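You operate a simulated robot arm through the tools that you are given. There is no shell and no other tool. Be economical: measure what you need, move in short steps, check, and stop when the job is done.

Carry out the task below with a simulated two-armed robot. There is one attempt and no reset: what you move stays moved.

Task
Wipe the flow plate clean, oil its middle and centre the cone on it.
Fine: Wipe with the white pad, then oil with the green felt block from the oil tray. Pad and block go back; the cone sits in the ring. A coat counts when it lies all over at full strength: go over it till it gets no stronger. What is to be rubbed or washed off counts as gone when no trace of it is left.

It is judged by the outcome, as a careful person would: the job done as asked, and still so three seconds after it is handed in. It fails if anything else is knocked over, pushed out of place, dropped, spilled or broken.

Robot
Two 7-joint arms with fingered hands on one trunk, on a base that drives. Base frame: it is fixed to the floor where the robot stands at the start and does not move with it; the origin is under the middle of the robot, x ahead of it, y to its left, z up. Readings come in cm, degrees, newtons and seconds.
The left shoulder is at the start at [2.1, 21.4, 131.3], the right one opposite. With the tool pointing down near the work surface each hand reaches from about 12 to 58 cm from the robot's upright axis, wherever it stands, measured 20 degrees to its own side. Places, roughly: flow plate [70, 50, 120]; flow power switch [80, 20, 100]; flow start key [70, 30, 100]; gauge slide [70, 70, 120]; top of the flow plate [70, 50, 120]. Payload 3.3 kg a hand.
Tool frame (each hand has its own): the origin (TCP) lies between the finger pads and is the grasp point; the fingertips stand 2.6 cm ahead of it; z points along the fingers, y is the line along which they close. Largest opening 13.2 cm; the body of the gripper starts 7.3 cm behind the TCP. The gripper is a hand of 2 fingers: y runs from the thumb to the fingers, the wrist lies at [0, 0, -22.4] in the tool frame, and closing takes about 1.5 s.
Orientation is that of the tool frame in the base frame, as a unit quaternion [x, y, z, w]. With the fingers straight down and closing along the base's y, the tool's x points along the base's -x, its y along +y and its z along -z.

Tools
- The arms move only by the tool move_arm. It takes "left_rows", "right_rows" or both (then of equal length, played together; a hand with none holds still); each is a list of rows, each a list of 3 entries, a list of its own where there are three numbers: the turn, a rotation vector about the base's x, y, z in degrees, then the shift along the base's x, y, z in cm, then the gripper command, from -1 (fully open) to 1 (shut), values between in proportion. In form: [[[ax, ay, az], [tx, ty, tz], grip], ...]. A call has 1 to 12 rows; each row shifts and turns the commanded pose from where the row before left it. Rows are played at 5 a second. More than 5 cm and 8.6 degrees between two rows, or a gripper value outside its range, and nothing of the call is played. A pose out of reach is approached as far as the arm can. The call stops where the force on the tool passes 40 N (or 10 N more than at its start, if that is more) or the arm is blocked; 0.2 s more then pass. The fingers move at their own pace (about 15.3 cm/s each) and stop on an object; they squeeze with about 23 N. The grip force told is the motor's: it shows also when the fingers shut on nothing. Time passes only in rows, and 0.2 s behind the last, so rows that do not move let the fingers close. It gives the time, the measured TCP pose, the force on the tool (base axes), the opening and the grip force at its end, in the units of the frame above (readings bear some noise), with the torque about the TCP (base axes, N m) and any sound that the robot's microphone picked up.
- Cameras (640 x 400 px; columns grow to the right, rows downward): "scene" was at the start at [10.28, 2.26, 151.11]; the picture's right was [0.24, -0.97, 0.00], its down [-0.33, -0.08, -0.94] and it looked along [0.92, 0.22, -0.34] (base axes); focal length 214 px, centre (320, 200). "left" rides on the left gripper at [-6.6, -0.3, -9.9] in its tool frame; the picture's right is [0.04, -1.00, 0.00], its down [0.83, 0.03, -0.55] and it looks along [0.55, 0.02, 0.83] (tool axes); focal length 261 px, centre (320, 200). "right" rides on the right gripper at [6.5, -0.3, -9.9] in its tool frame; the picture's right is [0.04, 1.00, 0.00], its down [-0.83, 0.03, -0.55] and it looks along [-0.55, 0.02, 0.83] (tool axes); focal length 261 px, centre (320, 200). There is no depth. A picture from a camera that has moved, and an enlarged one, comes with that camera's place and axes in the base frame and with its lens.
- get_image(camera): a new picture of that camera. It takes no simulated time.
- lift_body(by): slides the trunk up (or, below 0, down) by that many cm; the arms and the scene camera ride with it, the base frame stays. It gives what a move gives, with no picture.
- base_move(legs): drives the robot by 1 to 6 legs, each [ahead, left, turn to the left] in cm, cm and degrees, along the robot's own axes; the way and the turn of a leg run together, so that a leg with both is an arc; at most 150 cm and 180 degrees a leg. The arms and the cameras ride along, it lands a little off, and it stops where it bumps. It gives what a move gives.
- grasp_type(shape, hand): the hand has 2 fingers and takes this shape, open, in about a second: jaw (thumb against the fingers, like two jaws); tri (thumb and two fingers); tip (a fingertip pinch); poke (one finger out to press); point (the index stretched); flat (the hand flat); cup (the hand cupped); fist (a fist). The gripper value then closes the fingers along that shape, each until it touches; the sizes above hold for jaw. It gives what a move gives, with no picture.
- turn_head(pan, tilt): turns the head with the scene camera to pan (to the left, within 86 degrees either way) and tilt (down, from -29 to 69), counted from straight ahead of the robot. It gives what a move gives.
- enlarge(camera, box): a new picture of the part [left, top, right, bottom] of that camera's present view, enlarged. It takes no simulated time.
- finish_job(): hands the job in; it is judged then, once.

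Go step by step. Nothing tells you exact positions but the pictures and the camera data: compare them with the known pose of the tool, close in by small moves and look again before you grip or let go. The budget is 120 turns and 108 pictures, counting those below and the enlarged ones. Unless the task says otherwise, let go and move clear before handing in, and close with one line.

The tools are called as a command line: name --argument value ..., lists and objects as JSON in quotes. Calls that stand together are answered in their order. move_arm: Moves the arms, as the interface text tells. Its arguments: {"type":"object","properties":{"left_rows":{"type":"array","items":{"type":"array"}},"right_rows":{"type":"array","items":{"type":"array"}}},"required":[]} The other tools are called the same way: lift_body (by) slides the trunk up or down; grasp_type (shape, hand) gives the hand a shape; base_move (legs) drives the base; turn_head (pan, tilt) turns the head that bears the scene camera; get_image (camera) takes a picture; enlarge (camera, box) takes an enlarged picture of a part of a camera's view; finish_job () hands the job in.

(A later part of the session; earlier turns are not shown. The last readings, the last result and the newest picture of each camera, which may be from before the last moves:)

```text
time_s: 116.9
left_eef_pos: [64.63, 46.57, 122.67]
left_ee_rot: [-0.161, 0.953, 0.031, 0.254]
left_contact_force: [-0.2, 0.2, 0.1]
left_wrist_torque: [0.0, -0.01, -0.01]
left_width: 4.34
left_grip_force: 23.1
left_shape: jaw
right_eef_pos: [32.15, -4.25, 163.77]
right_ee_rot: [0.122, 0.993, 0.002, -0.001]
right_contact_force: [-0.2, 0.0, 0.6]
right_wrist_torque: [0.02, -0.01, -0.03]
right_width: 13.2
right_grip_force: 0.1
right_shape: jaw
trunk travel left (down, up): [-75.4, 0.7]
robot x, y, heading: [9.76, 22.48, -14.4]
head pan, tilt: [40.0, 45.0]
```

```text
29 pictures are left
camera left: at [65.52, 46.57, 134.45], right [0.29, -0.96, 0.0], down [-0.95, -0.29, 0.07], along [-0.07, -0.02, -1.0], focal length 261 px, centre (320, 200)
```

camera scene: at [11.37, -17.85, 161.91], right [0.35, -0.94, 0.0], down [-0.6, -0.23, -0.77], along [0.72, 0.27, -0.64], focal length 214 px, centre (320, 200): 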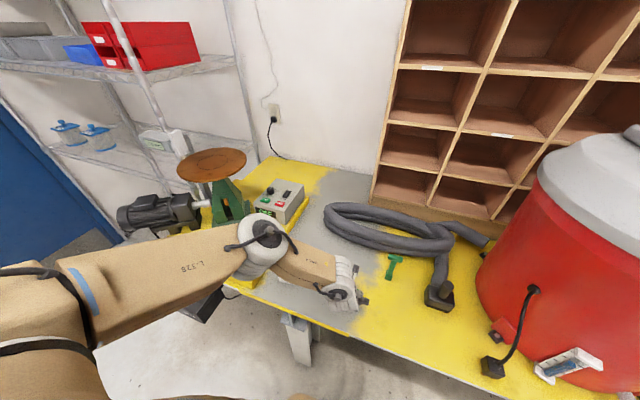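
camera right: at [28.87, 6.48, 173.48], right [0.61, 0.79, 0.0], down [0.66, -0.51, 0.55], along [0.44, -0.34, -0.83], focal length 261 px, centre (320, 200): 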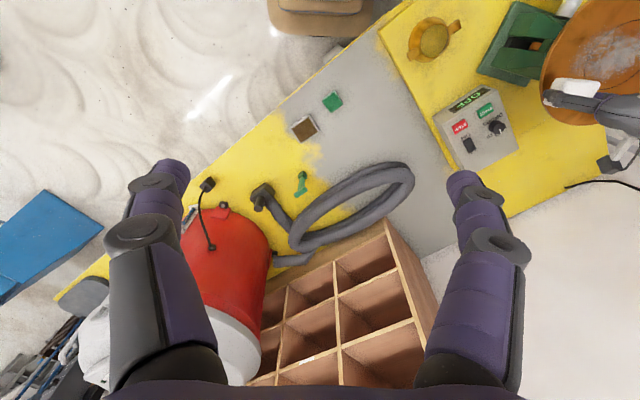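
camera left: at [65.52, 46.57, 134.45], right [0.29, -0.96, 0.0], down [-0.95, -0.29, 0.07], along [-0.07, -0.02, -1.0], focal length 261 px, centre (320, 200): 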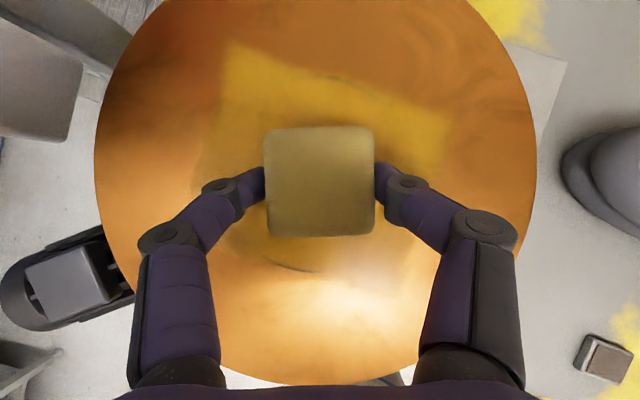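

Regripped. Now a firm raster starting from the near edge and going outward.

move_arm --left_rows '[[[0, 0, 0], [-2.7, 0, -0.2], 1], [[0, 0, 0], [-2.6, -4, 0], 1], [[0, 0, 0], [0, 3, 0], 1], [[0, 0, 0], [0, 3, 0], 1], [[0, 0, 0], [0, 3, 0], 1], [[0, 0, 0], [2.7, 0, 0], 1], [[0, 0, 0], [0, -3, 0], 1], [[0, 0, 0], [0, -3, 0], 1], [[0, 0, 0], [0, -3, 0], 1]]'

move_arm --left_rows '[[[0, 0, 0], [2.7, 0, -0.05], 1], [[0, 0, 0], [0, 3, 0], 1], [[0, 0, 0], [0, 3, 0], 1], [[0, 0, 0], [0, 3, 0], 1], [[0, 0, 0], [2.7, 0, 0], 1], [[0, 0, 0], [0, -3, 0], 1], [[0, 0, 0], [0, -3, 0], 1], [[0, 0, 0], [0, -3, 0], 1]]'

move_arm --left_rows '[[[0, 0, 0], [2.3, 0, -0.05], 1], [[0, 0, 0], [0, 3, 0], 1], [[0, 0, 0], [0, 3, 0], 1], [[0, 0, 0], [0, 3, 0], 1], [[0, 0, 0], [0, 0, 2], 1], [[0, 0, 0], [0, 2, 3], 1]]'

enlarge --camera "scene" --box '[295, 160, 365, 205]'

```text
time_s: 118.9
left_eef_pos: [62.16, 42.4, 122.45]
left_ee_rot: [-0.162, 0.953, 0.034, 0.253]
left_contact_force: [-1.2, -0.3, 0.1]
left_wrist_torque: [0.02, 0.01, 0.03]
left_width: 4.35
left_grip_force: 23.2
left_shape: jaw
right_eef_pos: [32.16, -4.34, 163.66]
right_ee_rot: [0.122, 0.992, 0.002, -0.001]
right_contact_force: [0.8, -0.5, 0.9]
right_wrist_torque: [0.02, 0.01, 0.0]
right_width: 13.17
right_grip_force: 0.0
right_shape: jaw
trunk travel left (down, up): [-75.4, 0.7]
robot x, y, heading: [9.88, 22.34, -14.0]
head pan, tilt: [40.0, 45.0]
```

```text
time_s: 120.7
left_eef_pos: [67.49, 42.44, 122.46]
left_ee_rot: [-0.161, 0.953, 0.032, 0.254]
left_contact_force: [0.6, 0.7, 0.1]
left_wrist_torque: [0.07, 0.05, 0.01]
left_width: 4.34
left_grip_force: 23.2
left_shape: jaw
right_eef_pos: [32.07, -4.32, 163.55]
right_ee_rot: [0.122, 0.992, 0.003, -0.001]
right_contact_force: [0.1, -0.7, -0.3]
right_wrist_torque: [0.04, -0.03, 0.01]
right_width: 13.17
right_grip_force: 0.1
right_shape: jaw
trunk travel left (down, up): [-75.4, 0.7]
robot x, y, heading: [9.85, 22.49, -13.9]
head pan, tilt: [40.0, 45.0]
```

```text
time_s: 122.1
left_eef_pos: [69.88, 53.59, 127.44]
left_ee_rot: [-0.161, 0.953, 0.031, 0.255]
left_contact_force: [-0.1, -0.1, 0.0]
left_wrist_torque: [0.04, 0.01, -0.03]
left_width: 4.33
left_grip_force: 23.0
left_shape: jaw
right_eef_pos: [31.99, -4.21, 163.78]
right_ee_rot: [0.123, 0.992, 0.001, 0.001]
right_contact_force: [-0.8, 0.1, 0.8]
right_wrist_torque: [-0.01, -0.01, 0.01]
right_width: 13.16
right_grip_force: 0.0
right_shape: jaw
trunk travel left (down, up): [-75.4, 0.7]
robot x, y, heading: [9.71, 22.95, -14.1]
head pan, tilt: [40.0, 45.0]
```

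```text
8.89 times, centred on (330, 182) of scene
camera zoom: at [18.15, 26.04, 163.19], right [0.44, -0.9, 0.0], down [-0.64, -0.31, -0.71], along [0.64, 0.31, -0.71], focal length 1906 px, centre (231, 356)
```

zoom: 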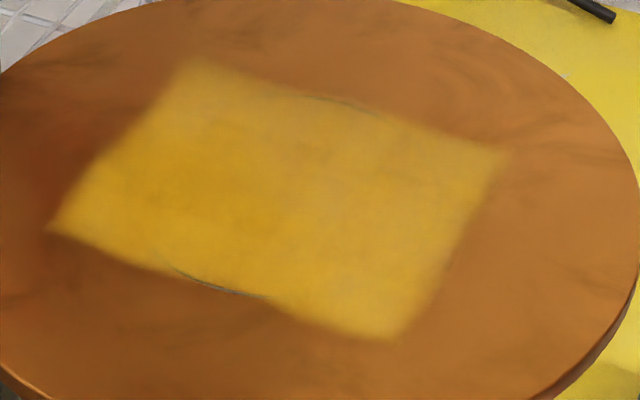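

Contact force vanished again, so I'll look at how the block sits in the fingers.

enlarge --camera "scene" --box '[290, 120, 370, 175]'

enlarge --camera "left" --box '[220, 90, 420, 260]'

```text
7.27 times, centred on (330, 148) of scene
camera zoom: at [18.15, 26.04, 163.19], right [0.44, -0.9, 0.0], down [-0.64, -0.31, -0.71], along [0.64, 0.31, -0.71], focal length 1560 px, centre (247, 582)
```

zoom: 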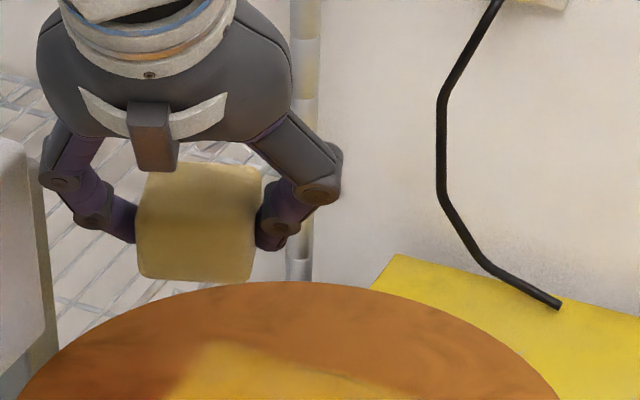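

```text
2.35 times, centred on (320, 175) of left
camera zoom: at [70.53, 53.61, 139.23], right [0.29, -0.96, 0.0], down [-0.95, -0.29, 0.07], along [-0.07, -0.02, -1.0], focal length 613 px, centre (320, 259)
```

zoom: 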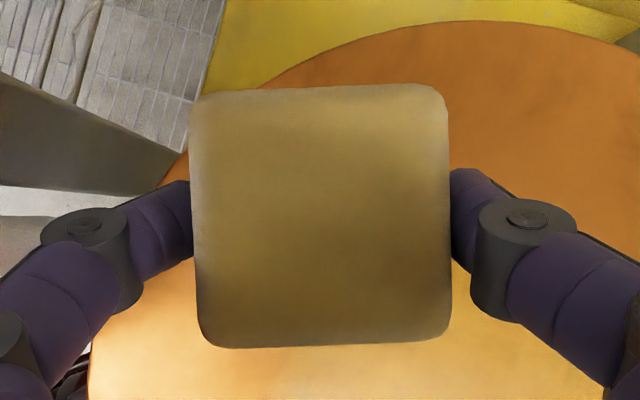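

The block sits flat; it's just gripped slightly higher than assumed. I'll lower to actual contact on the far line and then repeat the raster.

move_arm --left_rows '[[[0, 0, 0], [-0.5, -2.4, -2], 1], [[0, 0, 0], [0, 0, -2.7], 1], [[0, 0, 0], [0, 0, -0.4], 1], [[0, 0, 0], [0, 0, -0.2], 1]]'

```text
time_s: 123.1
left_eef_pos: [69.24, 51.11, 122.26]
left_ee_rot: [-0.162, 0.953, 0.031, 0.255]
left_contact_force: [0.2, 1.3, 13.1]
left_wrist_torque: [0.14, -0.12, -0.01]
left_width: 4.36
left_grip_force: 22.2
left_shape: jaw
right_eef_pos: [32.08, -4.14, 163.89]
right_ee_rot: [0.122, 0.993, 0.001, 0.0]
right_contact_force: [1.0, 0.5, -0.1]
right_wrist_torque: [-0.01, 0.0, 0.0]
right_width: 13.17
right_grip_force: 0.0
right_shape: jaw
trunk travel left (down, up): [-75.4, 0.7]
robot x, y, heading: [10.03, 22.51, -14.2]
head pan, tilt: [40.0, 45.0]
```

Contact at 13 N. Rastering from far to near.

move_arm --left_rows '[[[0, 0, 0], [0, -3, -0.08], 1], [[0, 0, 0], [0, -3, 0], 1], [[0, 0, 0], [0, -3, 0], 1], [[0, 0, 0], [-2.4, 0, 0], 1], [[0, 0, 0], [0, 3, 0], 1], [[0, 0, 0], [0, 3, 0], 1], [[0, 0, 0], [0, 3, 0], 1]]'

move_arm --left_rows '[[[0, 0, 0], [-2.4, 0, -0.08], 1], [[0, 0, 0], [0, -3, 0], 1], [[0, 0, 0], [0, -3, 0], 1], [[0, 0, 0], [0, -3, 0], 1], [[0, 0, 0], [-2.4, 0, 0], 1], [[0, 0, 0], [0, 3, 0], 1], [[0, 0, 0], [0, 3, 0], 1], [[0, 0, 0], [0, 3, 0], 1]]'

move_arm --left_rows '[[[0, 0, 0], [-2.3, 0, -0.08], 1], [[0, 0, 0], [0, -3, 0], 1], [[0, 0, 0], [0, -3, 0], 1], [[0, 0, 0], [0, -3, 0], 1]]'

move_arm --left_rows '[[[0, 0, 0], [0, 0, 2], 1], [[0, 0, 0], [3, 2, 3], 1], [[0, 0, 0], [3, 3, 0], 1], [[0, 0, 0], [3, 3.5, 0], 1], [[0, 0, 0], [0, 3.5, 0], 1]]'

enlarge --camera "scene" --box '[295, 160, 365, 205]'

```text
time_s: 124.7
left_eef_pos: [66.81, 51.0, 121.99]
left_ee_rot: [-0.16, 0.953, 0.032, 0.256]
left_contact_force: [0.5, -7.8, 23.6]
left_wrist_torque: [-0.48, -0.31, -0.15]
left_width: 4.6
left_grip_force: 22.5
left_shape: jaw
right_eef_pos: [31.66, -4.42, 163.77]
right_ee_rot: [0.123, 0.992, 0.002, 0.0]
right_contact_force: [-0.1, -0.7, -0.2]
right_wrist_torque: [0.0, 0.01, 0.06]
right_width: 13.16
right_grip_force: 0.1
right_shape: jaw
trunk travel left (down, up): [-75.4, 0.7]
robot x, y, heading: [10.29, 22.72, -14.3]
head pan, tilt: [40.0, 45.0]
```

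```text
time_s: 125.2
left_eef_pos: [64.5, 50.01, 122.06]
left_ee_rot: [-0.162, 0.951, 0.035, 0.259]
left_contact_force: [-3.7, 4.1, 13.1]
left_wrist_torque: [0.2, -0.04, -0.01]
left_width: 4.59
left_grip_force: 23.0
left_shape: jaw
right_eef_pos: [31.98, -4.31, 163.71]
right_ee_rot: [0.122, 0.993, 0.003, 0.0]
right_contact_force: [0.7, 0.0, -0.7]
right_wrist_torque: [0.0, 0.03, -0.01]
right_width: 13.21
right_grip_force: 0.0
right_shape: jaw
trunk travel left (down, up): [-75.4, 0.7]
robot x, y, heading: [9.73, 22.64, -13.9]
head pan, tilt: [40.0, 45.0]
stopped in row 2 (left hand): the force on the tool passed its limit at 40 N (the readings are from after the stop); the commanded pose is now the measured one
```

```text
time_s: 126.2
left_eef_pos: [62.03, 41.06, 122.06]
left_ee_rot: [-0.162, 0.952, 0.035, 0.258]
left_contact_force: [-1.0, 12.0, 33.2]
left_wrist_torque: [1.17, 0.08, 0.01]
left_width: 4.74
left_grip_force: 23.4
left_shape: jaw
right_eef_pos: [31.79, -4.15, 163.95]
right_ee_rot: [0.121, 0.993, 0.002, 0.0]
right_contact_force: [-0.2, 0.2, 0.8]
right_wrist_torque: [0.0, 0.0, 0.0]
right_width: 13.19
right_grip_force: 0.0
right_shape: jaw
trunk travel left (down, up): [-75.4, 0.7]
robot x, y, heading: [9.79, 22.68, -14.0]
head pan, tilt: [40.0, 45.0]
```

```text
time_s: 127.4
left_eef_pos: [71.21, 53.14, 126.96]
left_ee_rot: [-0.162, 0.952, 0.034, 0.257]
left_contact_force: [-0.2, 0.6, -0.5]
left_wrist_torque: [0.01, 0.0, 0.01]
left_width: 4.45
left_grip_force: 23.0
left_shape: jaw
right_eef_pos: [31.99, -3.9, 163.88]
right_ee_rot: [0.122, 0.993, 0.001, -0.001]
right_contact_force: [-0.3, 0.4, 0.5]
right_wrist_torque: [-0.02, 0.04, 0.0]
right_width: 13.18
right_grip_force: 0.1
right_shape: jaw
trunk travel left (down, up): [-75.4, 0.7]
robot x, y, heading: [9.9, 22.32, -14.1]
head pan, tilt: [40.0, 45.0]
```

```text
8.89 times, centred on (330, 182) of scene
camera zoom: at [18.18, 26.19, 163.19], right [0.44, -0.9, 0.0], down [-0.64, -0.31, -0.71], along [0.64, 0.31, -0.71], focal length 1906 px, centre (231, 356)
```

zoom: 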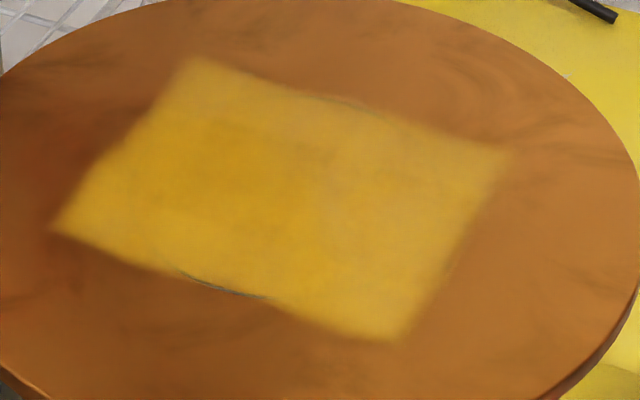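

The coat looks saturated except perhaps the far-left corner. I'll work the far edge and that corner once more to see whether it still strengthens.

move_arm --left_rows '[[[0, 0, 0], [-0.8, -0.3, -2], 1], [[0, 0, 0], [0, 0, -2.5], 1], [[0, 0, 0], [0, 0, -0.4], 1], [[0, 0, 0], [-2, 0, 0], 1], [[0, 0, 0], [2, 0, 0], 1], [[0, 0, 0], [0, -3, 0], 1], [[0, 0, 0], [0, -3, 0], 1], [[0, 0, 0], [0, -3, 0], 1], [[0, 0, 0], [0, -2.5, 0], 1], [[0, 0, 0], [-2, 0, 0], 1], [[0, 0, 0], [2, 1, 0], 1]]'

move_arm --left_rows '[[[0, 0, 0], [0, 3, -0.03], 1], [[0, 0, 0], [0, 3, 0], 1], [[0, 0, 0], [0, 3, 0], 1], [[0, 0, 0], [-1.5, 1, 0], 1], [[0, 0, 0], [1.5, 0, 0], 1], [[0, 0, 0], [0, 0, 2], 1], [[0, 0, 0], [0, 1.5, 3], 1]]'

enlarge --camera "scene" --box '[295, 160, 365, 205]'

```text
time_s: 129.8
left_eef_pos: [70.22, 42.11, 121.95]
left_ee_rot: [-0.162, 0.952, 0.034, 0.257]
left_contact_force: [-7.2, -3.9, 21.1]
left_wrist_torque: [-0.06, -0.04, 0.01]
left_width: 4.58
left_grip_force: 22.9
left_shape: jaw
right_eef_pos: [31.72, -4.33, 163.86]
right_ee_rot: [0.123, 0.992, 0.002, 0.0]
right_contact_force: [0.3, 0.2, -0.3]
right_wrist_torque: [0.0, 0.0, 0.02]
right_width: 13.21
right_grip_force: 0.1
right_shape: jaw
trunk travel left (down, up): [-75.4, 0.7]
robot x, y, heading: [9.88, 22.61, -14.2]
head pan, tilt: [40.0, 45.0]
```

```text
time_s: 131.4
left_eef_pos: [70.14, 53.87, 127.05]
left_ee_rot: [-0.162, 0.952, 0.035, 0.257]
left_contact_force: [0.4, -0.7, 0.1]
left_wrist_torque: [0.03, 0.0, 0.01]
left_width: 4.44
left_grip_force: 22.9
left_shape: jaw
right_eef_pos: [31.84, -4.23, 163.86]
right_ee_rot: [0.122, 0.993, 0.002, 0.0]
right_contact_force: [0.1, -0.1, 0.1]
right_wrist_torque: [0.0, -0.06, 0.02]
right_width: 13.17
right_grip_force: 0.0
right_shape: jaw
trunk travel left (down, up): [-75.4, 0.7]
robot x, y, heading: [9.88, 22.72, -14.2]
head pan, tilt: [40.0, 45.0]
```

```text
8.89 times, centred on (330, 182) of scene
camera zoom: at [17.97, 25.94, 163.2], right [0.44, -0.9, 0.0], down [-0.63, -0.31, -0.71], along [0.64, 0.31, -0.71], focal length 1906 px, centre (231, 356)
```

zoom: 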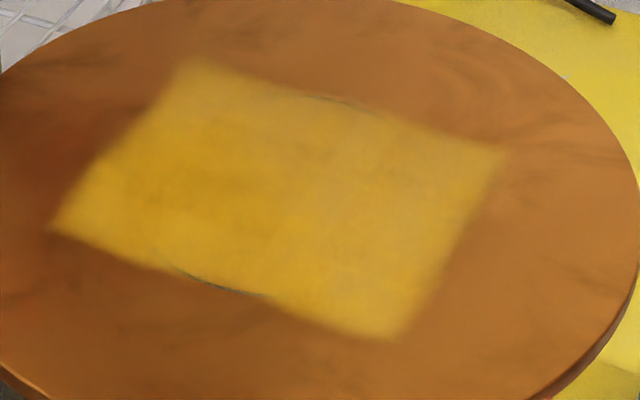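

Neither the corner nor the rest gets any stronger, and the block is still oily, so the coat is full. Now I'll take the block back the way it came.

move_arm --left_rows '[[[0, 0, -7.3], [-1.4, -3.7, 0], 1], [[0, 0, -7.3], [-1.4, -3.7, 0], 1], [[0, 0, -7.3], [-1.4, -3.7, 0], 1], [[0, 0, -7.3], [-1.4, -3.7, 0], 1], [[0, 0, -7], [-1.4, -3.7, 0], 1], [[0, 0, 0], [-1.4, -3.7, 0], 1], [[0, 0, 0], [-1.4, -3.7, 0], 1], [[0, 0, 0], [-1.4, -3.7, 0], 1], [[0, 0, 0], [-1.4, -3.7, -3], 1], [[0, 0, 0], [-1.4, -3.7, -3], 1]]'

base_move --legs '[[-0.3, -31.6, 0], [0, 0, 14]]'

get_image --camera "left"

```text
time_s: 133.6
left_eef_pos: [56.41, 16.81, 121.02]
left_ee_rot: [0.142, 0.955, -0.045, 0.255]
left_contact_force: [-0.2, -0.7, -0.4]
left_wrist_torque: [0.0, -0.02, 0.01]
left_width: 4.43
left_grip_force: 23.4
left_shape: jaw
right_eef_pos: [32.19, -4.34, 163.79]
right_ee_rot: [0.121, 0.993, 0.002, -0.001]
right_contact_force: [-0.3, -0.8, -0.8]
right_wrist_torque: [0.05, -0.02, -0.04]
right_width: 13.22
right_grip_force: 0.0
right_shape: jaw
trunk travel left (down, up): [-75.4, 0.7]
robot x, y, heading: [10.23, 22.51, -14.0]
head pan, tilt: [40.0, 45.0]
```

```text
time_s: 136.6
left_eef_pos: [48.58, -1.63, 121.06]
left_ee_rot: [0.024, 0.965, -0.016, 0.26]
left_contact_force: [0.1, -0.8, 0.1]
left_wrist_torque: [0.04, -0.01, 0.0]
left_width: 4.43
left_grip_force: 22.7
left_shape: jaw
right_eef_pos: [30.08, -28.1, 163.79]
right_ee_rot: [0.0, 1.0, 0.001, 0.0]
right_contact_force: [0.2, -0.4, -0.1]
right_wrist_torque: [0.03, 0.01, -0.02]
right_width: 13.19
right_grip_force: 0.1
right_shape: jaw
trunk travel left (down, up): [-75.4, 0.7]
robot x, y, heading: [1.77, -7.33, 0.1]
head pan, tilt: [40.0, 45.0]
```

```text
23 pictures are left
camera left: at [49.3, -1.95, 132.83], right [-0.09, -1.0, 0.0], down [-0.99, 0.09, 0.06], along [-0.06, 0.01, -1.0], focal length 261 px, centre (320, 200)
```

left: 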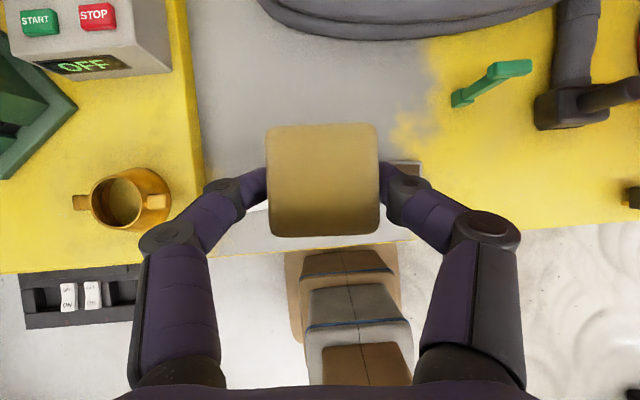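

Moving to the block's original spot and descending to just above the table.

move_arm --left_rows '[[[0, 0, 5.2], [-1.2, -0.3, -4], 1], [[0, 0, 0], [-1.3, -0.4, -4], 1], [[0, 0, 0], [0, 0, -5], 1], [[0, 0, 0], [0, 0, -5], 1], [[0, 0, 0], [0, 0, -5], 1], [[0, 0, 0], [0, 0, -4.5], 1], [[0, 0, 0], [0, 0, -2], 1]]'

get_image --camera "left"

```text
time_s: 138.2
left_eef_pos: [46.08, -2.49, 91.49]
left_ee_rot: [-0.021, 0.965, -0.004, 0.26]
left_contact_force: [-0.4, 0.0, -0.4]
left_wrist_torque: [0.01, -0.01, 0.02]
left_width: 4.43
left_grip_force: 23.5
left_shape: jaw
right_eef_pos: [30.15, -28.21, 163.85]
right_ee_rot: [-0.001, 1.0, 0.001, -0.001]
right_contact_force: [1.0, 0.0, 0.0]
right_wrist_torque: [0.02, -0.01, 0.02]
right_width: 13.2
right_grip_force: 0.0
right_shape: jaw
trunk travel left (down, up): [-75.4, 0.7]
robot x, y, heading: [2.08, -7.44, 0.0]
head pan, tilt: [40.0, 45.0]
```

```text
22 pictures are left
camera left: at [46.87, -2.72, 103.37], right [0.0, -1.0, 0.0], down [-1.0, 0.0, 0.06], along [-0.06, 0.0, -1.0], focal length 261 px, centre (320, 200)
```

left: 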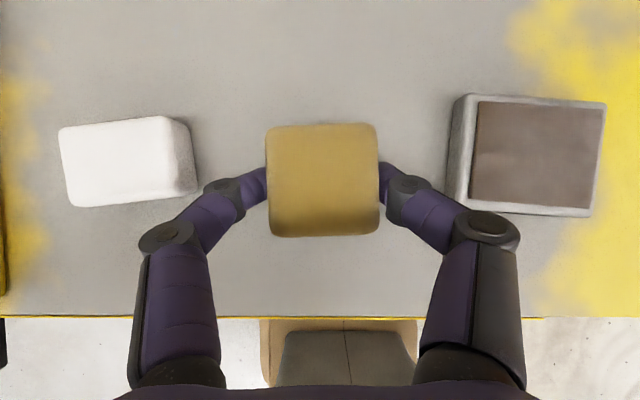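

It matches the original spacing. Lowering to the table.

move_arm --left_rows '[[[0, 0, 0], [0, 0.1, -1.6], 1], [[0, 0, 0], [0, 0, -0.5], 1], [[0, 0, 0], [0, 0, -0.3], 1], [[0, 0, 0], [0, 0, -0.2], 1]]'

```text
time_s: 139.4
left_eef_pos: [48.38, 0.34, 89.61]
left_ee_rot: [-0.034, 0.962, 0.011, 0.272]
left_contact_force: [-0.2, -0.5, 0.4]
left_wrist_torque: [-0.01, 0.02, -0.05]
left_width: 4.42
left_grip_force: 22.7
left_shape: jaw
right_eef_pos: [30.27, -28.16, 163.89]
right_ee_rot: [-0.001, 1.0, 0.001, -0.001]
right_contact_force: [-0.1, 0.5, -0.2]
right_wrist_torque: [-0.01, 0.03, 0.02]
right_width: 13.2
right_grip_force: 0.1
right_shape: jaw
trunk travel left (down, up): [-75.4, 0.7]
robot x, y, heading: [1.85, -7.55, 0.2]
head pan, tilt: [40.0, 45.0]
stopped in row 4 (left hand): the arm was blocked; the commanded pose is now the measured one
```

The arm was blocked and the hand slid 2–3 cm sideways. I need to see what it touched.

get_image --camera "scene"

get_image --camera "right"

```text
21 pictures are left
camera scene: at [9.34, -2.32, 163.18], right [0.64, -0.77, 0.0], down [-0.54, -0.46, -0.71], along [0.54, 0.46, -0.71], focal length 214 px, centre (320, 200)
```

scene: 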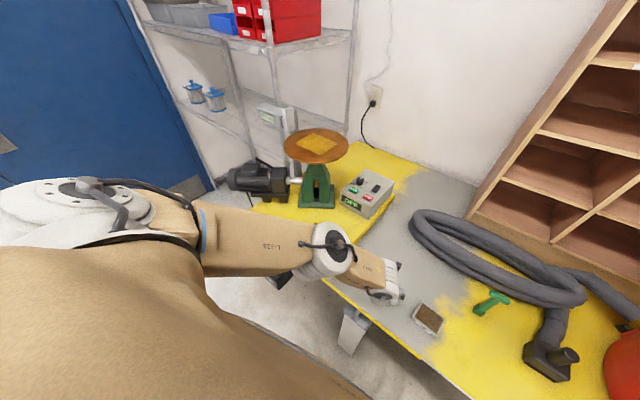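

```text
20 pictures are left
camera right: at [23.58, -28.46, 173.68], right [-0.04, 1.0, 0.0], down [0.83, 0.03, 0.55], along [0.55, 0.03, -0.83], focal length 261 px, centre (320, 200)
```

right: 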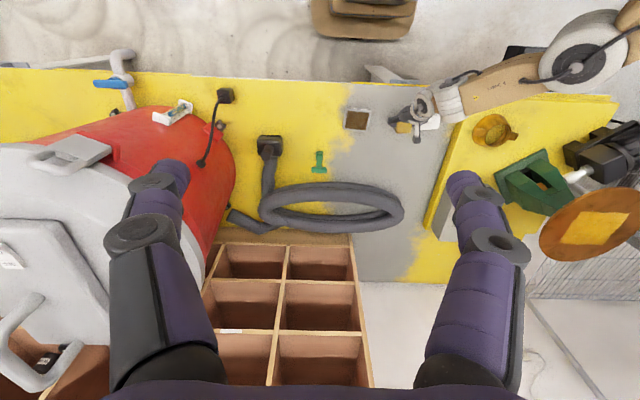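

Nothing is disturbed; the elbow is low because the trunk is high. I'll raise the hand, return to the position, lower the trunk 5 cm and retry.

move_arm --left_rows '[[[0, 0, 0], [0, -1, 2.5], 1], [[0, 0, 0], [-1.2, -1, 4], 1], [[0, 0, 0], [-1.1, -0.8, 2.5], 1]]'

lift_body --by -6

get_image --camera "left"

```text
time_s: 140.2
left_eef_pos: [45.59, -3.05, 98.58]
left_ee_rot: [-0.032, 0.962, 0.008, 0.271]
left_contact_force: [0.6, -0.1, -1.3]
left_wrist_torque: [0.01, -0.01, 0.02]
left_width: 4.42
left_grip_force: 23.2
left_shape: jaw
right_eef_pos: [30.01, -28.32, 163.78]
right_ee_rot: [-0.001, 1.0, 0.002, 0.0]
right_contact_force: [-0.5, -0.2, 0.1]
right_wrist_torque: [0.03, 0.04, -0.02]
right_width: 13.17
right_grip_force: 0.0
right_shape: jaw
trunk travel left (down, up): [-75.4, 0.7]
robot x, y, heading: [2.17, -7.69, -0.2]
head pan, tilt: [40.0, 45.0]
```

```text
time_s: 141.2
left_eef_pos: [45.68, -2.98, 92.58]
left_ee_rot: [-0.032, 0.962, 0.008, 0.272]
left_contact_force: [0.4, -0.1, 0.0]
left_wrist_torque: [0.0, 0.0, -0.01]
left_width: 4.4
left_grip_force: 22.7
left_shape: jaw
right_eef_pos: [30.13, -28.3, 157.83]
right_ee_rot: [-0.001, 1.0, 0.001, -0.001]
right_contact_force: [0.8, -0.3, -0.2]
right_wrist_torque: [-0.02, 0.01, -0.01]
right_width: 13.2
right_grip_force: 0.1
right_shape: jaw
trunk travel left (down, up): [-69.4, 6.7]
robot x, y, heading: [2.33, -7.81, -0.1]
head pan, tilt: [40.0, 45.0]
```

```text
19 pictures are left
camera left: at [46.2, -3.34, 104.44], right [0.03, -1.0, -0.02], down [-1.0, -0.03, 0.04], along [-0.04, 0.02, -1.0], focal length 261 px, centre (320, 200)
```

left: 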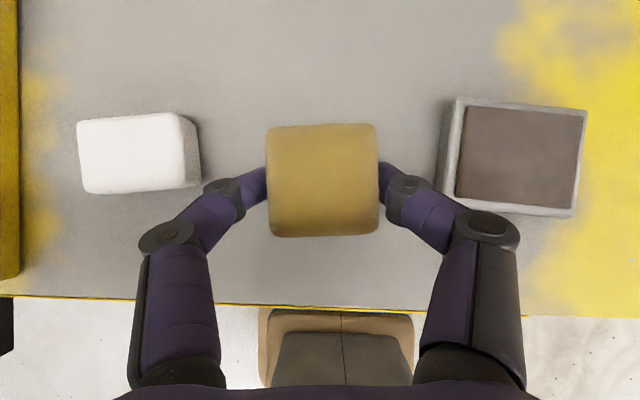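

Pad and tray are undisturbed. I'll shift to the spot and lower again.

move_arm --left_rows '[[[-1.1, 1.5, -1], [0.4, 0.6, -1.5], 1], [[0, 0, 0], [0, 0, -1], 1], [[0, 0, 0], [0, 0, -0.5], 1], [[0, 0, 0], [0, 0, -0.3], 1]]'

```text
time_s: 142.2
left_eef_pos: [46.24, -2.35, 89.2]
left_ee_rot: [-0.026, 0.966, -0.004, 0.257]
left_contact_force: [-0.5, -0.1, -0.7]
left_wrist_torque: [0.02, 0.02, -0.01]
left_width: 4.43
left_grip_force: 23.3
left_shape: jaw
right_eef_pos: [30.05, -28.17, 157.84]
right_ee_rot: [-0.001, 1.0, 0.001, -0.001]
right_contact_force: [-0.2, -0.4, -0.4]
right_wrist_torque: [0.0, 0.0, -0.01]
right_width: 13.2
right_grip_force: 0.1
right_shape: jaw
trunk travel left (down, up): [-69.4, 6.7]
robot x, y, heading: [2.23, -7.36, -0.0]
head pan, tilt: [40.0, 45.0]
```

move_arm --left_rows '[[[0, 0, 0], [0, 0, -0.3], 1], [[0, 0, 0], [0, 0, -0.25], 1]]'

```text
time_s: 142.8
left_eef_pos: [46.21, -2.22, 88.73]
left_ee_rot: [-0.026, 0.966, -0.002, 0.258]
left_contact_force: [-0.2, -0.2, 0.2]
left_wrist_torque: [-0.04, 0.0, 0.01]
left_width: 4.42
left_grip_force: 23.5
left_shape: jaw
right_eef_pos: [30.07, -28.16, 157.83]
right_ee_rot: [-0.001, 1.0, 0.0, -0.001]
right_contact_force: [0.5, -0.4, 0.3]
right_wrist_torque: [0.0, 0.01, 0.01]
right_width: 13.17
right_grip_force: 0.0
right_shape: jaw
trunk travel left (down, up): [-69.4, 6.7]
robot x, y, heading: [2.06, -7.64, 0.3]
head pan, tilt: [40.0, 45.0]
```

move_arm --left_rows '[[[0, 0, 0], [0, 0, -0.2], 1], [[0, 0, 0], [0, 0, -0.2], 1]]'

```text
time_s: 143.4
left_eef_pos: [46.22, -2.3, 88.56]
left_ee_rot: [-0.026, 0.965, -0.004, 0.26]
left_contact_force: [-2.6, 1.7, 20.3]
left_wrist_torque: [0.29, -0.14, 0.0]
left_width: 4.47
left_grip_force: 23.0
left_shape: jaw
right_eef_pos: [29.89, -28.17, 157.86]
right_ee_rot: [-0.001, 1.0, 0.001, 0.0]
right_contact_force: [0.2, 0.3, 0.3]
right_wrist_torque: [-0.02, 0.04, 0.02]
right_width: 13.21
right_grip_force: 0.0
right_shape: jaw
trunk travel left (down, up): [-69.4, 6.7]
robot x, y, heading: [2.09, -7.32, -0.1]
head pan, tilt: [40.0, 45.0]
```

The block is on the table. I'll release it and rise, then look at it and at the cone.

move_arm --left_rows '[[[0, 0, 0], [0, 0, 0.15], 1], [[0, 0, 0], [0, 0, 0], -0.1], [[0, 0, 0], [0, 0, 0], -0.1], [[0, 0, 0], [0, 0, 0], -0.1], [[0, 0, 0], [0, 0, 2], -0.1], [[0, 0, 0], [0, 0, 5], -0.1], [[0, 0, 0], [0, 0, 5], -0.1], [[0, 0, 0], [0, 0, 5], -0.1]]'

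get_image --camera "left"

```text
time_s: 145.2
left_eef_pos: [46.28, -2.3, 105.42]
left_ee_rot: [-0.027, 0.966, -0.003, 0.258]
left_contact_force: [-0.3, -0.5, -1.1]
left_wrist_torque: [0.01, 0.02, 0.0]
left_width: 7.18
left_grip_force: 0.1
left_shape: jaw
right_eef_pos: [30.16, -28.21, 157.85]
right_ee_rot: [-0.002, 1.0, 0.0, -0.001]
right_contact_force: [-0.6, -0.2, -0.1]
right_wrist_torque: [-0.03, 0.0, -0.05]
right_width: 13.2
right_grip_force: 0.1
right_shape: jaw
trunk travel left (down, up): [-69.4, 6.7]
robot x, y, heading: [1.81, -7.76, 0.0]
head pan, tilt: [40.0, 45.0]
```

```text
18 pictures are left
camera left: at [47.12, -2.58, 117.31], right [0.01, -1.0, 0.0], down [-1.0, -0.01, 0.06], along [-0.06, 0.0, -1.0], focal length 261 px, centre (320, 200)
```

left: 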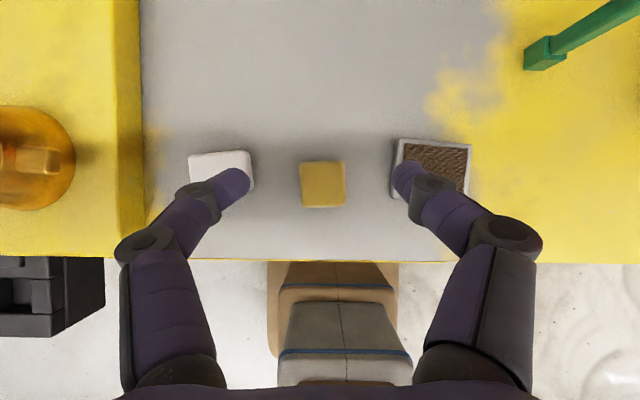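

The block is back in place. Next the cone: I'll straighten the hand upright, raise it and drive to the plate stance, where the cone is also within reach.

move_arm --left_rows '[[[-0.4, 7.5, 0], [0, 0, 3], -0.1], [[-0.4, 7.5, 0], [0, 0, 4], -1], [[-0.4, 7.5, 0], [0, 0, 4], -1], [[-0.4, 7.4, 0], [0, 0, 3], -1]]'

base_move --legs '[[0, 0, -14], [0.5, 31.3, 0]]'

move_arm --left_rows '[[[0, 0, 7], [-1, 3, 0], -1], [[0, 0, 7], [-1, 3, 0], -1], [[0, 0, 0], [-1, 2, 0], -1]]'

get_image --camera "left"

enlarge --camera "scene" --box '[260, 120, 460, 320]'

```text
time_s: 146.2
left_eef_pos: [46.32, -2.36, 119.58]
left_ee_rot: [-0.03, 1.0, -0.01, 0.0]
left_contact_force: [0.1, -0.1, 0.3]
left_wrist_torque: [0.01, -0.04, 0.01]
left_width: 13.19
left_grip_force: 0.0
left_shape: jaw
right_eef_pos: [30.09, -28.36, 157.84]
right_ee_rot: [-0.001, 1.0, 0.002, -0.001]
right_contact_force: [0.4, -0.6, -0.7]
right_wrist_torque: [0.04, 0.01, 0.0]
right_width: 13.18
right_grip_force: 0.1
right_shape: jaw
trunk travel left (down, up): [-69.4, 6.7]
robot x, y, heading: [2.28, -7.7, 0.0]
head pan, tilt: [40.0, 45.0]
```

```text
time_s: 149.2
left_eef_pos: [54.39, 17.28, 119.37]
left_ee_rot: [0.094, 0.996, -0.01, 0.0]
left_contact_force: [0.3, 0.1, 0.2]
left_wrist_torque: [0.0, -0.02, 0.0]
left_width: 13.18
left_grip_force: 0.1
left_shape: jaw
right_eef_pos: [32.48, -3.84, 157.85]
right_ee_rot: [0.123, 0.992, 0.001, 0.0]
right_contact_force: [-0.1, 0.2, 0.1]
right_wrist_torque: [0.04, -0.03, 0.03]
right_width: 13.17
right_grip_force: 0.0
right_shape: jaw
trunk travel left (down, up): [-69.4, 6.7]
robot x, y, heading: [10.24, 23.17, -14.0]
head pan, tilt: [40.0, 45.0]
```

```text
time_s: 150.0
left_eef_pos: [51.25, 25.32, 119.5]
left_ee_rot: [-0.029, 1.0, -0.01, 0.0]
left_contact_force: [0.8, -0.2, 0.1]
left_wrist_torque: [0.01, 0.03, 0.0]
left_width: 13.22
left_grip_force: 0.0
left_shape: jaw
right_eef_pos: [32.27, -3.75, 157.83]
right_ee_rot: [0.123, 0.992, 0.001, -0.001]
right_contact_force: [0.0, -0.7, 0.0]
right_wrist_torque: [-0.02, -0.03, 0.0]
right_width: 13.19
right_grip_force: 0.0
right_shape: jaw
trunk travel left (down, up): [-69.4, 6.7]
robot x, y, heading: [9.68, 22.9, -14.5]
head pan, tilt: [40.0, 45.0]
```

```text
17 pictures are left
camera left: at [57.86, 25.35, 129.37], right [0.02, -1.0, 0.02], down [-0.83, 0.0, 0.55], along [-0.55, -0.03, -0.83], focal length 261 px, centre (320, 200)
```

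left: 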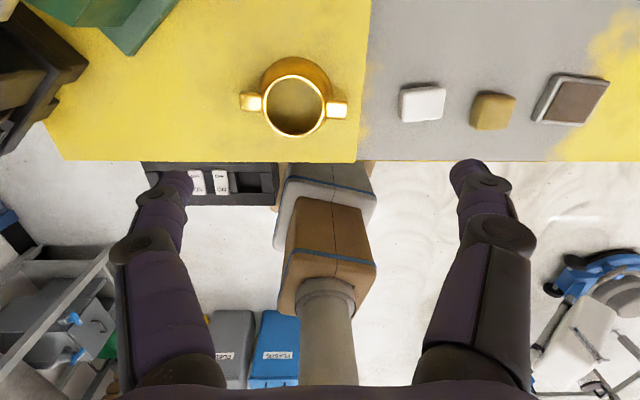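

```text
2.00 times, centred on (360, 220) of scene
camera zoom: at [18.54, 26.35, 157.18], right [0.44, -0.9, 0.0], down [-0.64, -0.31, -0.71], along [0.64, 0.31, -0.71], focal length 429 px, centre (240, 160)
```

zoom: 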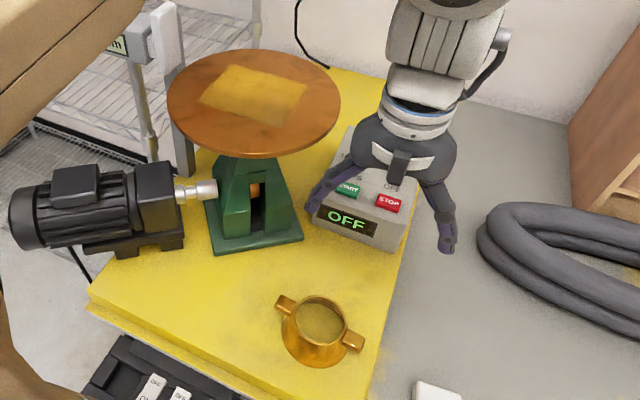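

The cone's rim centre is at about [49.6, 27.7, 95.2], rim 8 cm, with its lugs along y. I'll yaw the hand 45° so the fingers miss the lugs, and come down above it.

move_arm --left_rows '[[[0, 0, 7], [-0.5, 0.6, 0], -1], [[0, 0, 7], [-0.5, 0.6, 0], -1], [[0, 0, 7], [-0.4, 0.6, -3], -1], [[0, 0, 7], [-0.3, 0.6, -3], -1], [[0, 0, 7], [0, 0, -4], -1], [[0, 0, 7], [0, 0, -4], -1]]'

get_image --camera "left"

enlarge --camera "scene" --box '[320, 220, 460, 320]'

```text
time_s: 151.4
left_eef_pos: [49.7, 27.84, 105.24]
left_ee_rot: [-0.385, 0.923, -0.009, 0.004]
left_contact_force: [-0.5, -0.3, 0.4]
left_wrist_torque: [-0.04, -0.04, -0.03]
left_width: 13.18
left_grip_force: 0.1
left_shape: jaw
right_eef_pos: [32.52, -3.74, 157.75]
right_ee_rot: [0.123, 0.992, 0.002, -0.001]
right_contact_force: [-0.4, 0.1, -0.3]
right_wrist_torque: [0.01, -0.02, 0.05]
right_width: 13.16
right_grip_force: 0.0
right_shape: jaw
trunk travel left (down, up): [-69.4, 6.7]
robot x, y, heading: [9.9, 22.74, -13.9]
head pan, tilt: [40.0, 45.0]
```

```text
15 pictures are left
camera left: at [54.4, 32.28, 115.2], right [0.68, -0.73, 0.02], down [-0.62, -0.56, 0.55], along [-0.39, -0.39, -0.83], focal length 261 px, centre (320, 200)
```

left: 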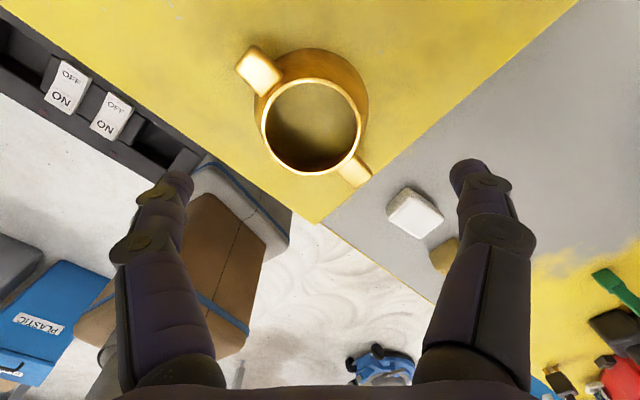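

```text
4.00 times, centred on (390, 270) of scene
camera zoom: at [18.61, 26.36, 157.17], right [0.44, -0.9, 0.0], down [-0.64, -0.31, -0.71], along [0.64, 0.31, -0.71], focal length 858 px, centre (40, -80)
```

zoom: 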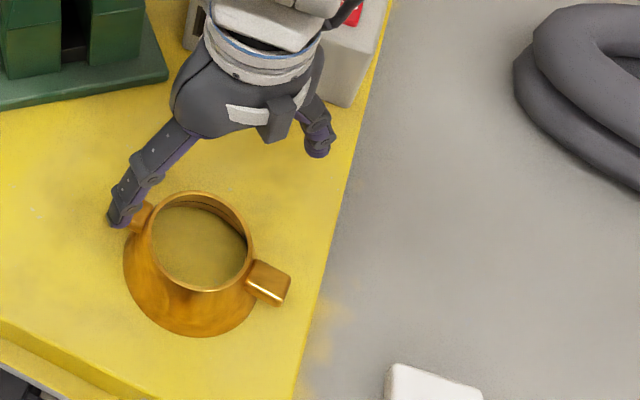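

Well aligned with the lugs at 45° to the fingers. I'll shift slightly and descend around the cone.

move_arm --left_rows '[[[0, 0, 0], [-0.2, 0.6, -2], -1], [[0, 0, 0], [0, 0, -4], -1], [[0, 0, 0], [0, 0, -3], -1], [[0, 0, 0], [0, 0, -1.7], -1]]'

get_image --camera "left"

enlarge --camera "scene" --box '[320, 220, 460, 320]'

```text
time_s: 152.4
left_eef_pos: [49.56, 28.42, 94.66]
left_ee_rot: [-0.384, 0.923, -0.009, 0.003]
left_contact_force: [-0.8, 0.2, -0.5]
left_wrist_torque: [0.0, -0.01, -0.03]
left_width: 13.2
left_grip_force: 0.0
left_shape: jaw
right_eef_pos: [32.4, -3.78, 157.84]
right_ee_rot: [0.123, 0.992, 0.001, 0.0]
right_contact_force: [-0.5, 0.2, -0.3]
right_wrist_torque: [0.01, -0.02, 0.0]
right_width: 13.18
right_grip_force: 0.0
right_shape: jaw
trunk travel left (down, up): [-69.4, 6.7]
robot x, y, heading: [10.09, 22.76, -14.1]
head pan, tilt: [40.0, 45.0]
```

```text
13 pictures are left
camera left: at [54.25, 32.8, 104.54], right [0.68, -0.73, 0.02], down [-0.62, -0.56, 0.55], along [-0.39, -0.39, -0.83], focal length 261 px, centre (320, 200)
```

left: 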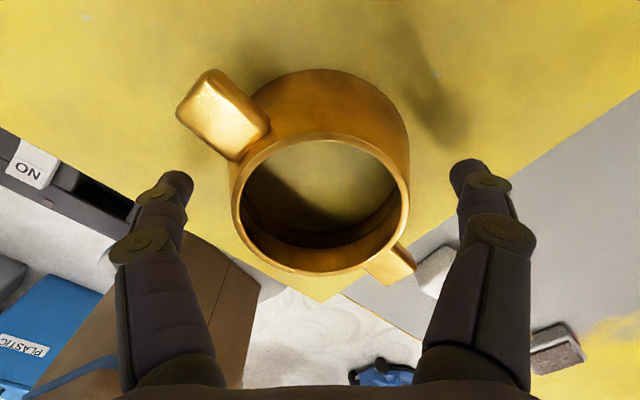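

```text
4.00 times, centred on (390, 270) of scene
camera zoom: at [18.57, 26.34, 157.18], right [0.44, -0.9, 0.0], down [-0.64, -0.31, -0.71], along [0.64, 0.31, -0.71], focal length 858 px, centre (40, -80)
```

zoom: 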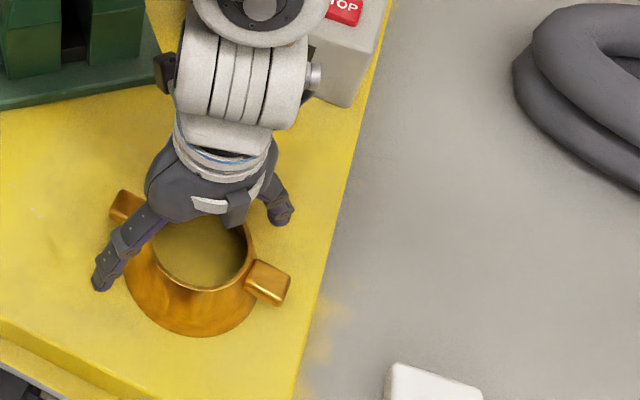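

Centred. Closing on the cone.

move_arm --left_rows '[[[0, 0, 0], [0, 0, 0], 0], [[0, 0, 0], [0, 0, 0], 0.5], [[0, 0, 0], [0, 0, 0], 1], [[0, 0, 0], [0, 0, 0], 1], [[0, 0, 0], [0, 0, 0], 1], [[0, 0, 0], [0, 0, 0], 1], [[0, 0, 0], [0, 0, 0], 1], [[0, 0, 0], [0, 0, 0], 1]]'

move_arm --left_rows '[[[0, 0, 0], [0, 0, 1], 1], [[0, 0, 0], [0, 0, 1.5], 1], [[0, 0, 0], [0, 0, 0], 1]]'

get_image --camera "left"

```text
time_s: 154.2
left_eef_pos: [49.55, 28.33, 94.65]
left_ee_rot: [-0.384, 0.923, -0.009, 0.004]
left_contact_force: [0.2, 0.5, 0.4]
left_wrist_torque: [0.02, 0.09, -0.16]
left_width: 8.83
left_grip_force: 23.1
left_shape: jaw
right_eef_pos: [32.33, -3.81, 157.85]
right_ee_rot: [0.123, 0.992, 0.001, 0.0]
right_contact_force: [-0.5, -0.1, -0.7]
right_wrist_torque: [-0.02, 0.02, 0.0]
right_width: 13.17
right_grip_force: 0.0
right_shape: jaw
trunk travel left (down, up): [-69.4, 6.7]
robot x, y, heading: [10.2, 23.01, -13.9]
head pan, tilt: [40.0, 45.0]
```

```text
time_s: 155.0
left_eef_pos: [49.5, 28.33, 97.3]
left_ee_rot: [-0.385, 0.923, -0.009, 0.002]
left_contact_force: [-0.1, 0.8, -4.2]
left_wrist_torque: [0.02, -0.01, -0.06]
left_width: 8.8
left_grip_force: 22.9
left_shape: jaw
right_eef_pos: [32.42, -3.83, 157.75]
right_ee_rot: [0.123, 0.992, 0.001, -0.001]
right_contact_force: [0.4, -0.4, 1.0]
right_wrist_torque: [0.01, -0.02, 0.01]
right_width: 13.19
right_grip_force: 0.0
right_shape: jaw
trunk travel left (down, up): [-69.4, 6.7]
robot x, y, heading: [10.29, 23.16, -14.1]
head pan, tilt: [40.0, 45.0]
```

```text
11 pictures are left
camera left: at [54.2, 32.7, 107.13], right [0.68, -0.73, 0.02], down [-0.62, -0.56, 0.55], along [-0.39, -0.39, -0.83], focal length 261 px, centre (320, 200)
```

left: 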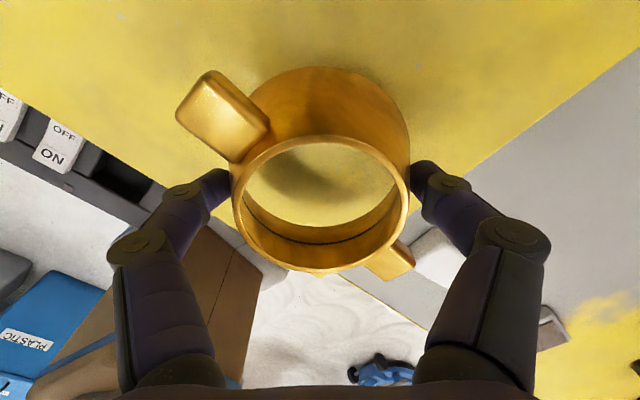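

The cone is held firmly (about 4 N). I'll lift it well above the plate and carry it over.

move_arm --left_rows '[[[0, 0, 0], [0, 0, 4], 1], [[0, 0, 0], [0, 0, 5], 1], [[0, 0, 0], [0, 0, 5], 1], [[0, 0, 0], [0, 0, 5], 1], [[0, 0, 0], [0, 0, 5], 1], [[0, 0, 0], [0, 0, 3], 1]]'

lift_body --by 6

move_arm --left_rows '[[[0, 0, -5], [2.7, 3, 0], 1], [[0, 0, -5], [2.7, 3, 0], 1], [[0, 0, -5], [2.7, 3, 0], 1], [[0, 0, -5], [2.7, 3, 0], 1], [[0, 0, -5], [2.7, 3, 0], 1], [[0, 0, 0], [2.7, 3.2, 0], 1]]'

get_image --camera "left"

enlarge --camera "scene" --box '[260, 110, 400, 230]'

```text
time_s: 156.4
left_eef_pos: [49.43, 28.15, 124.37]
left_ee_rot: [-0.386, 0.923, -0.009, 0.003]
left_contact_force: [0.5, 0.5, -4.6]
left_wrist_torque: [0.02, 0.0, -0.01]
left_width: 8.74
left_grip_force: 23.6
left_shape: jaw
right_eef_pos: [32.43, -3.77, 157.82]
right_ee_rot: [0.123, 0.992, 0.001, 0.0]
right_contact_force: [0.8, -0.3, -1.6]
right_wrist_torque: [-0.05, -0.02, 0.05]
right_width: 13.21
right_grip_force: 0.0
right_shape: jaw
trunk travel left (down, up): [-69.4, 6.7]
robot x, y, heading: [10.2, 22.97, -14.1]
head pan, tilt: [40.0, 45.0]
```

```text
time_s: 157.4
left_eef_pos: [49.54, 28.23, 130.29]
left_ee_rot: [-0.384, 0.923, -0.008, 0.004]
left_contact_force: [0.7, -0.1, -4.4]
left_wrist_torque: [0.01, -0.01, 0.0]
left_width: 8.76
left_grip_force: 23.5
left_shape: jaw
right_eef_pos: [32.4, -3.87, 163.74]
right_ee_rot: [0.122, 0.992, 0.001, -0.001]
right_contact_force: [0.6, -0.8, 0.4]
right_wrist_torque: [0.04, 0.0, 0.02]
right_width: 13.2
right_grip_force: 0.1
right_shape: jaw
trunk travel left (down, up): [-75.4, 0.7]
robot x, y, heading: [10.16, 22.96, -14.0]
head pan, tilt: [40.0, 45.0]
```

```text
time_s: 158.8
left_eef_pos: [65.86, 46.39, 130.08]
left_ee_rot: [-0.175, 0.984, -0.009, 0.001]
left_contact_force: [-0.1, -0.3, -5.3]
left_wrist_torque: [-0.01, 0.01, -0.01]
left_width: 8.75
left_grip_force: 23.5
left_shape: jaw
right_eef_pos: [32.5, -3.78, 163.75]
right_ee_rot: [0.122, 0.992, 0.001, -0.001]
right_contact_force: [-0.3, -0.1, -0.5]
right_wrist_torque: [-0.02, 0.03, 0.0]
right_width: 13.19
right_grip_force: 0.0
right_shape: jaw
trunk travel left (down, up): [-75.4, 0.7]
robot x, y, heading: [10.04, 22.91, -14.2]
head pan, tilt: [40.0, 45.0]
```

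```text
10 pictures are left
camera left: at [72.07, 48.32, 139.98], right [0.31, -0.95, 0.02], down [-0.8, -0.24, 0.55], along [-0.52, -0.19, -0.83], focal length 261 px, centre (320, 200)
```

left: 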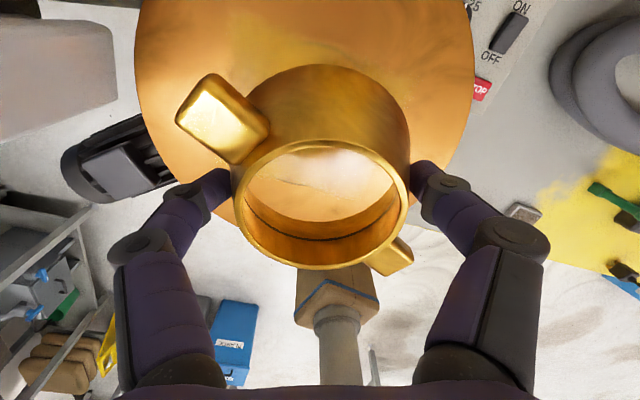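

```text
3.33 times, centred on (330, 170) of scene
camera zoom: at [18.7, 26.4, 163.17], right [0.44, -0.9, 0.0], down [-0.64, -0.31, -0.71], along [0.64, 0.31, -0.71], focal length 715 px, centre (287, 300)
```

zoom: 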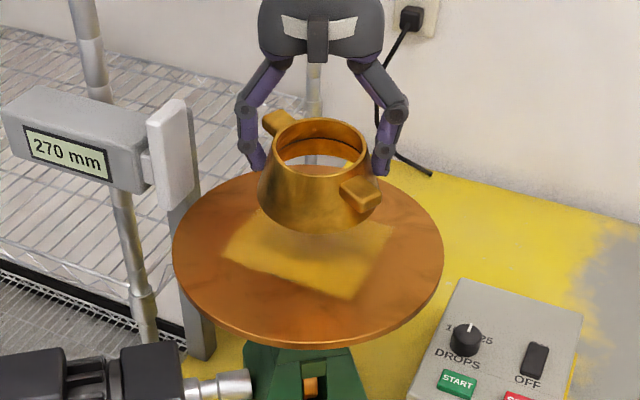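

Positioned about 0.4 cm short in y. I'll correct, descend close to the plate and check centring.

move_arm --left_rows '[[[0, 0, 0], [-0.1, 0.45, -1.5], 1], [[0, 0, 0], [0, 0, -1.5], 1], [[0, 0, 0], [0, 0, -0.6], 1]]'

enlarge --camera "scene" --box '[280, 140, 380, 220]'

get_image --camera "left"

```text
time_s: 159.6
left_eef_pos: [65.74, 46.83, 126.6]
left_ee_rot: [-0.175, 0.984, -0.009, 0.001]
left_contact_force: [0.5, 0.0, -4.6]
left_wrist_torque: [0.02, 0.01, 0.02]
left_width: 8.76
left_grip_force: 23.3
left_shape: jaw
right_eef_pos: [32.47, -3.76, 163.77]
right_ee_rot: [0.122, 0.992, 0.001, -0.001]
right_contact_force: [0.0, 0.3, 0.0]
right_wrist_torque: [0.03, -0.01, -0.04]
right_width: 13.19
right_grip_force: 0.1
right_shape: jaw
trunk travel left (down, up): [-75.4, 0.7]
robot x, y, heading: [10.25, 22.67, -14.1]
head pan, tilt: [40.0, 45.0]
```

```text
5.00 times, centred on (330, 180) of scene
camera zoom: at [18.54, 26.34, 163.18], right [0.44, -0.9, 0.0], down [-0.64, -0.31, -0.71], along [0.64, 0.31, -0.71], focal length 1072 px, centre (270, 300)
```

zoom: 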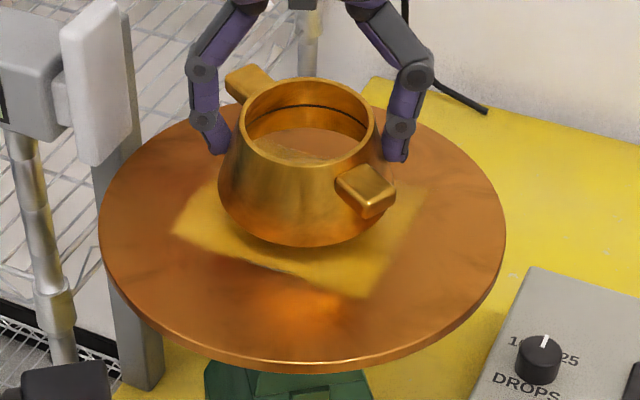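

```text
7 pictures are left
camera left: at [71.86, 48.87, 136.5], right [0.31, -0.95, 0.02], down [-0.8, -0.25, 0.55], along [-0.52, -0.19, -0.83], focal length 261 px, centre (320, 200)
```

left: 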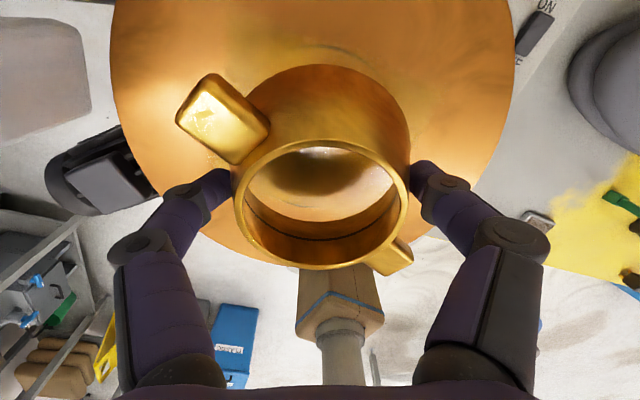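

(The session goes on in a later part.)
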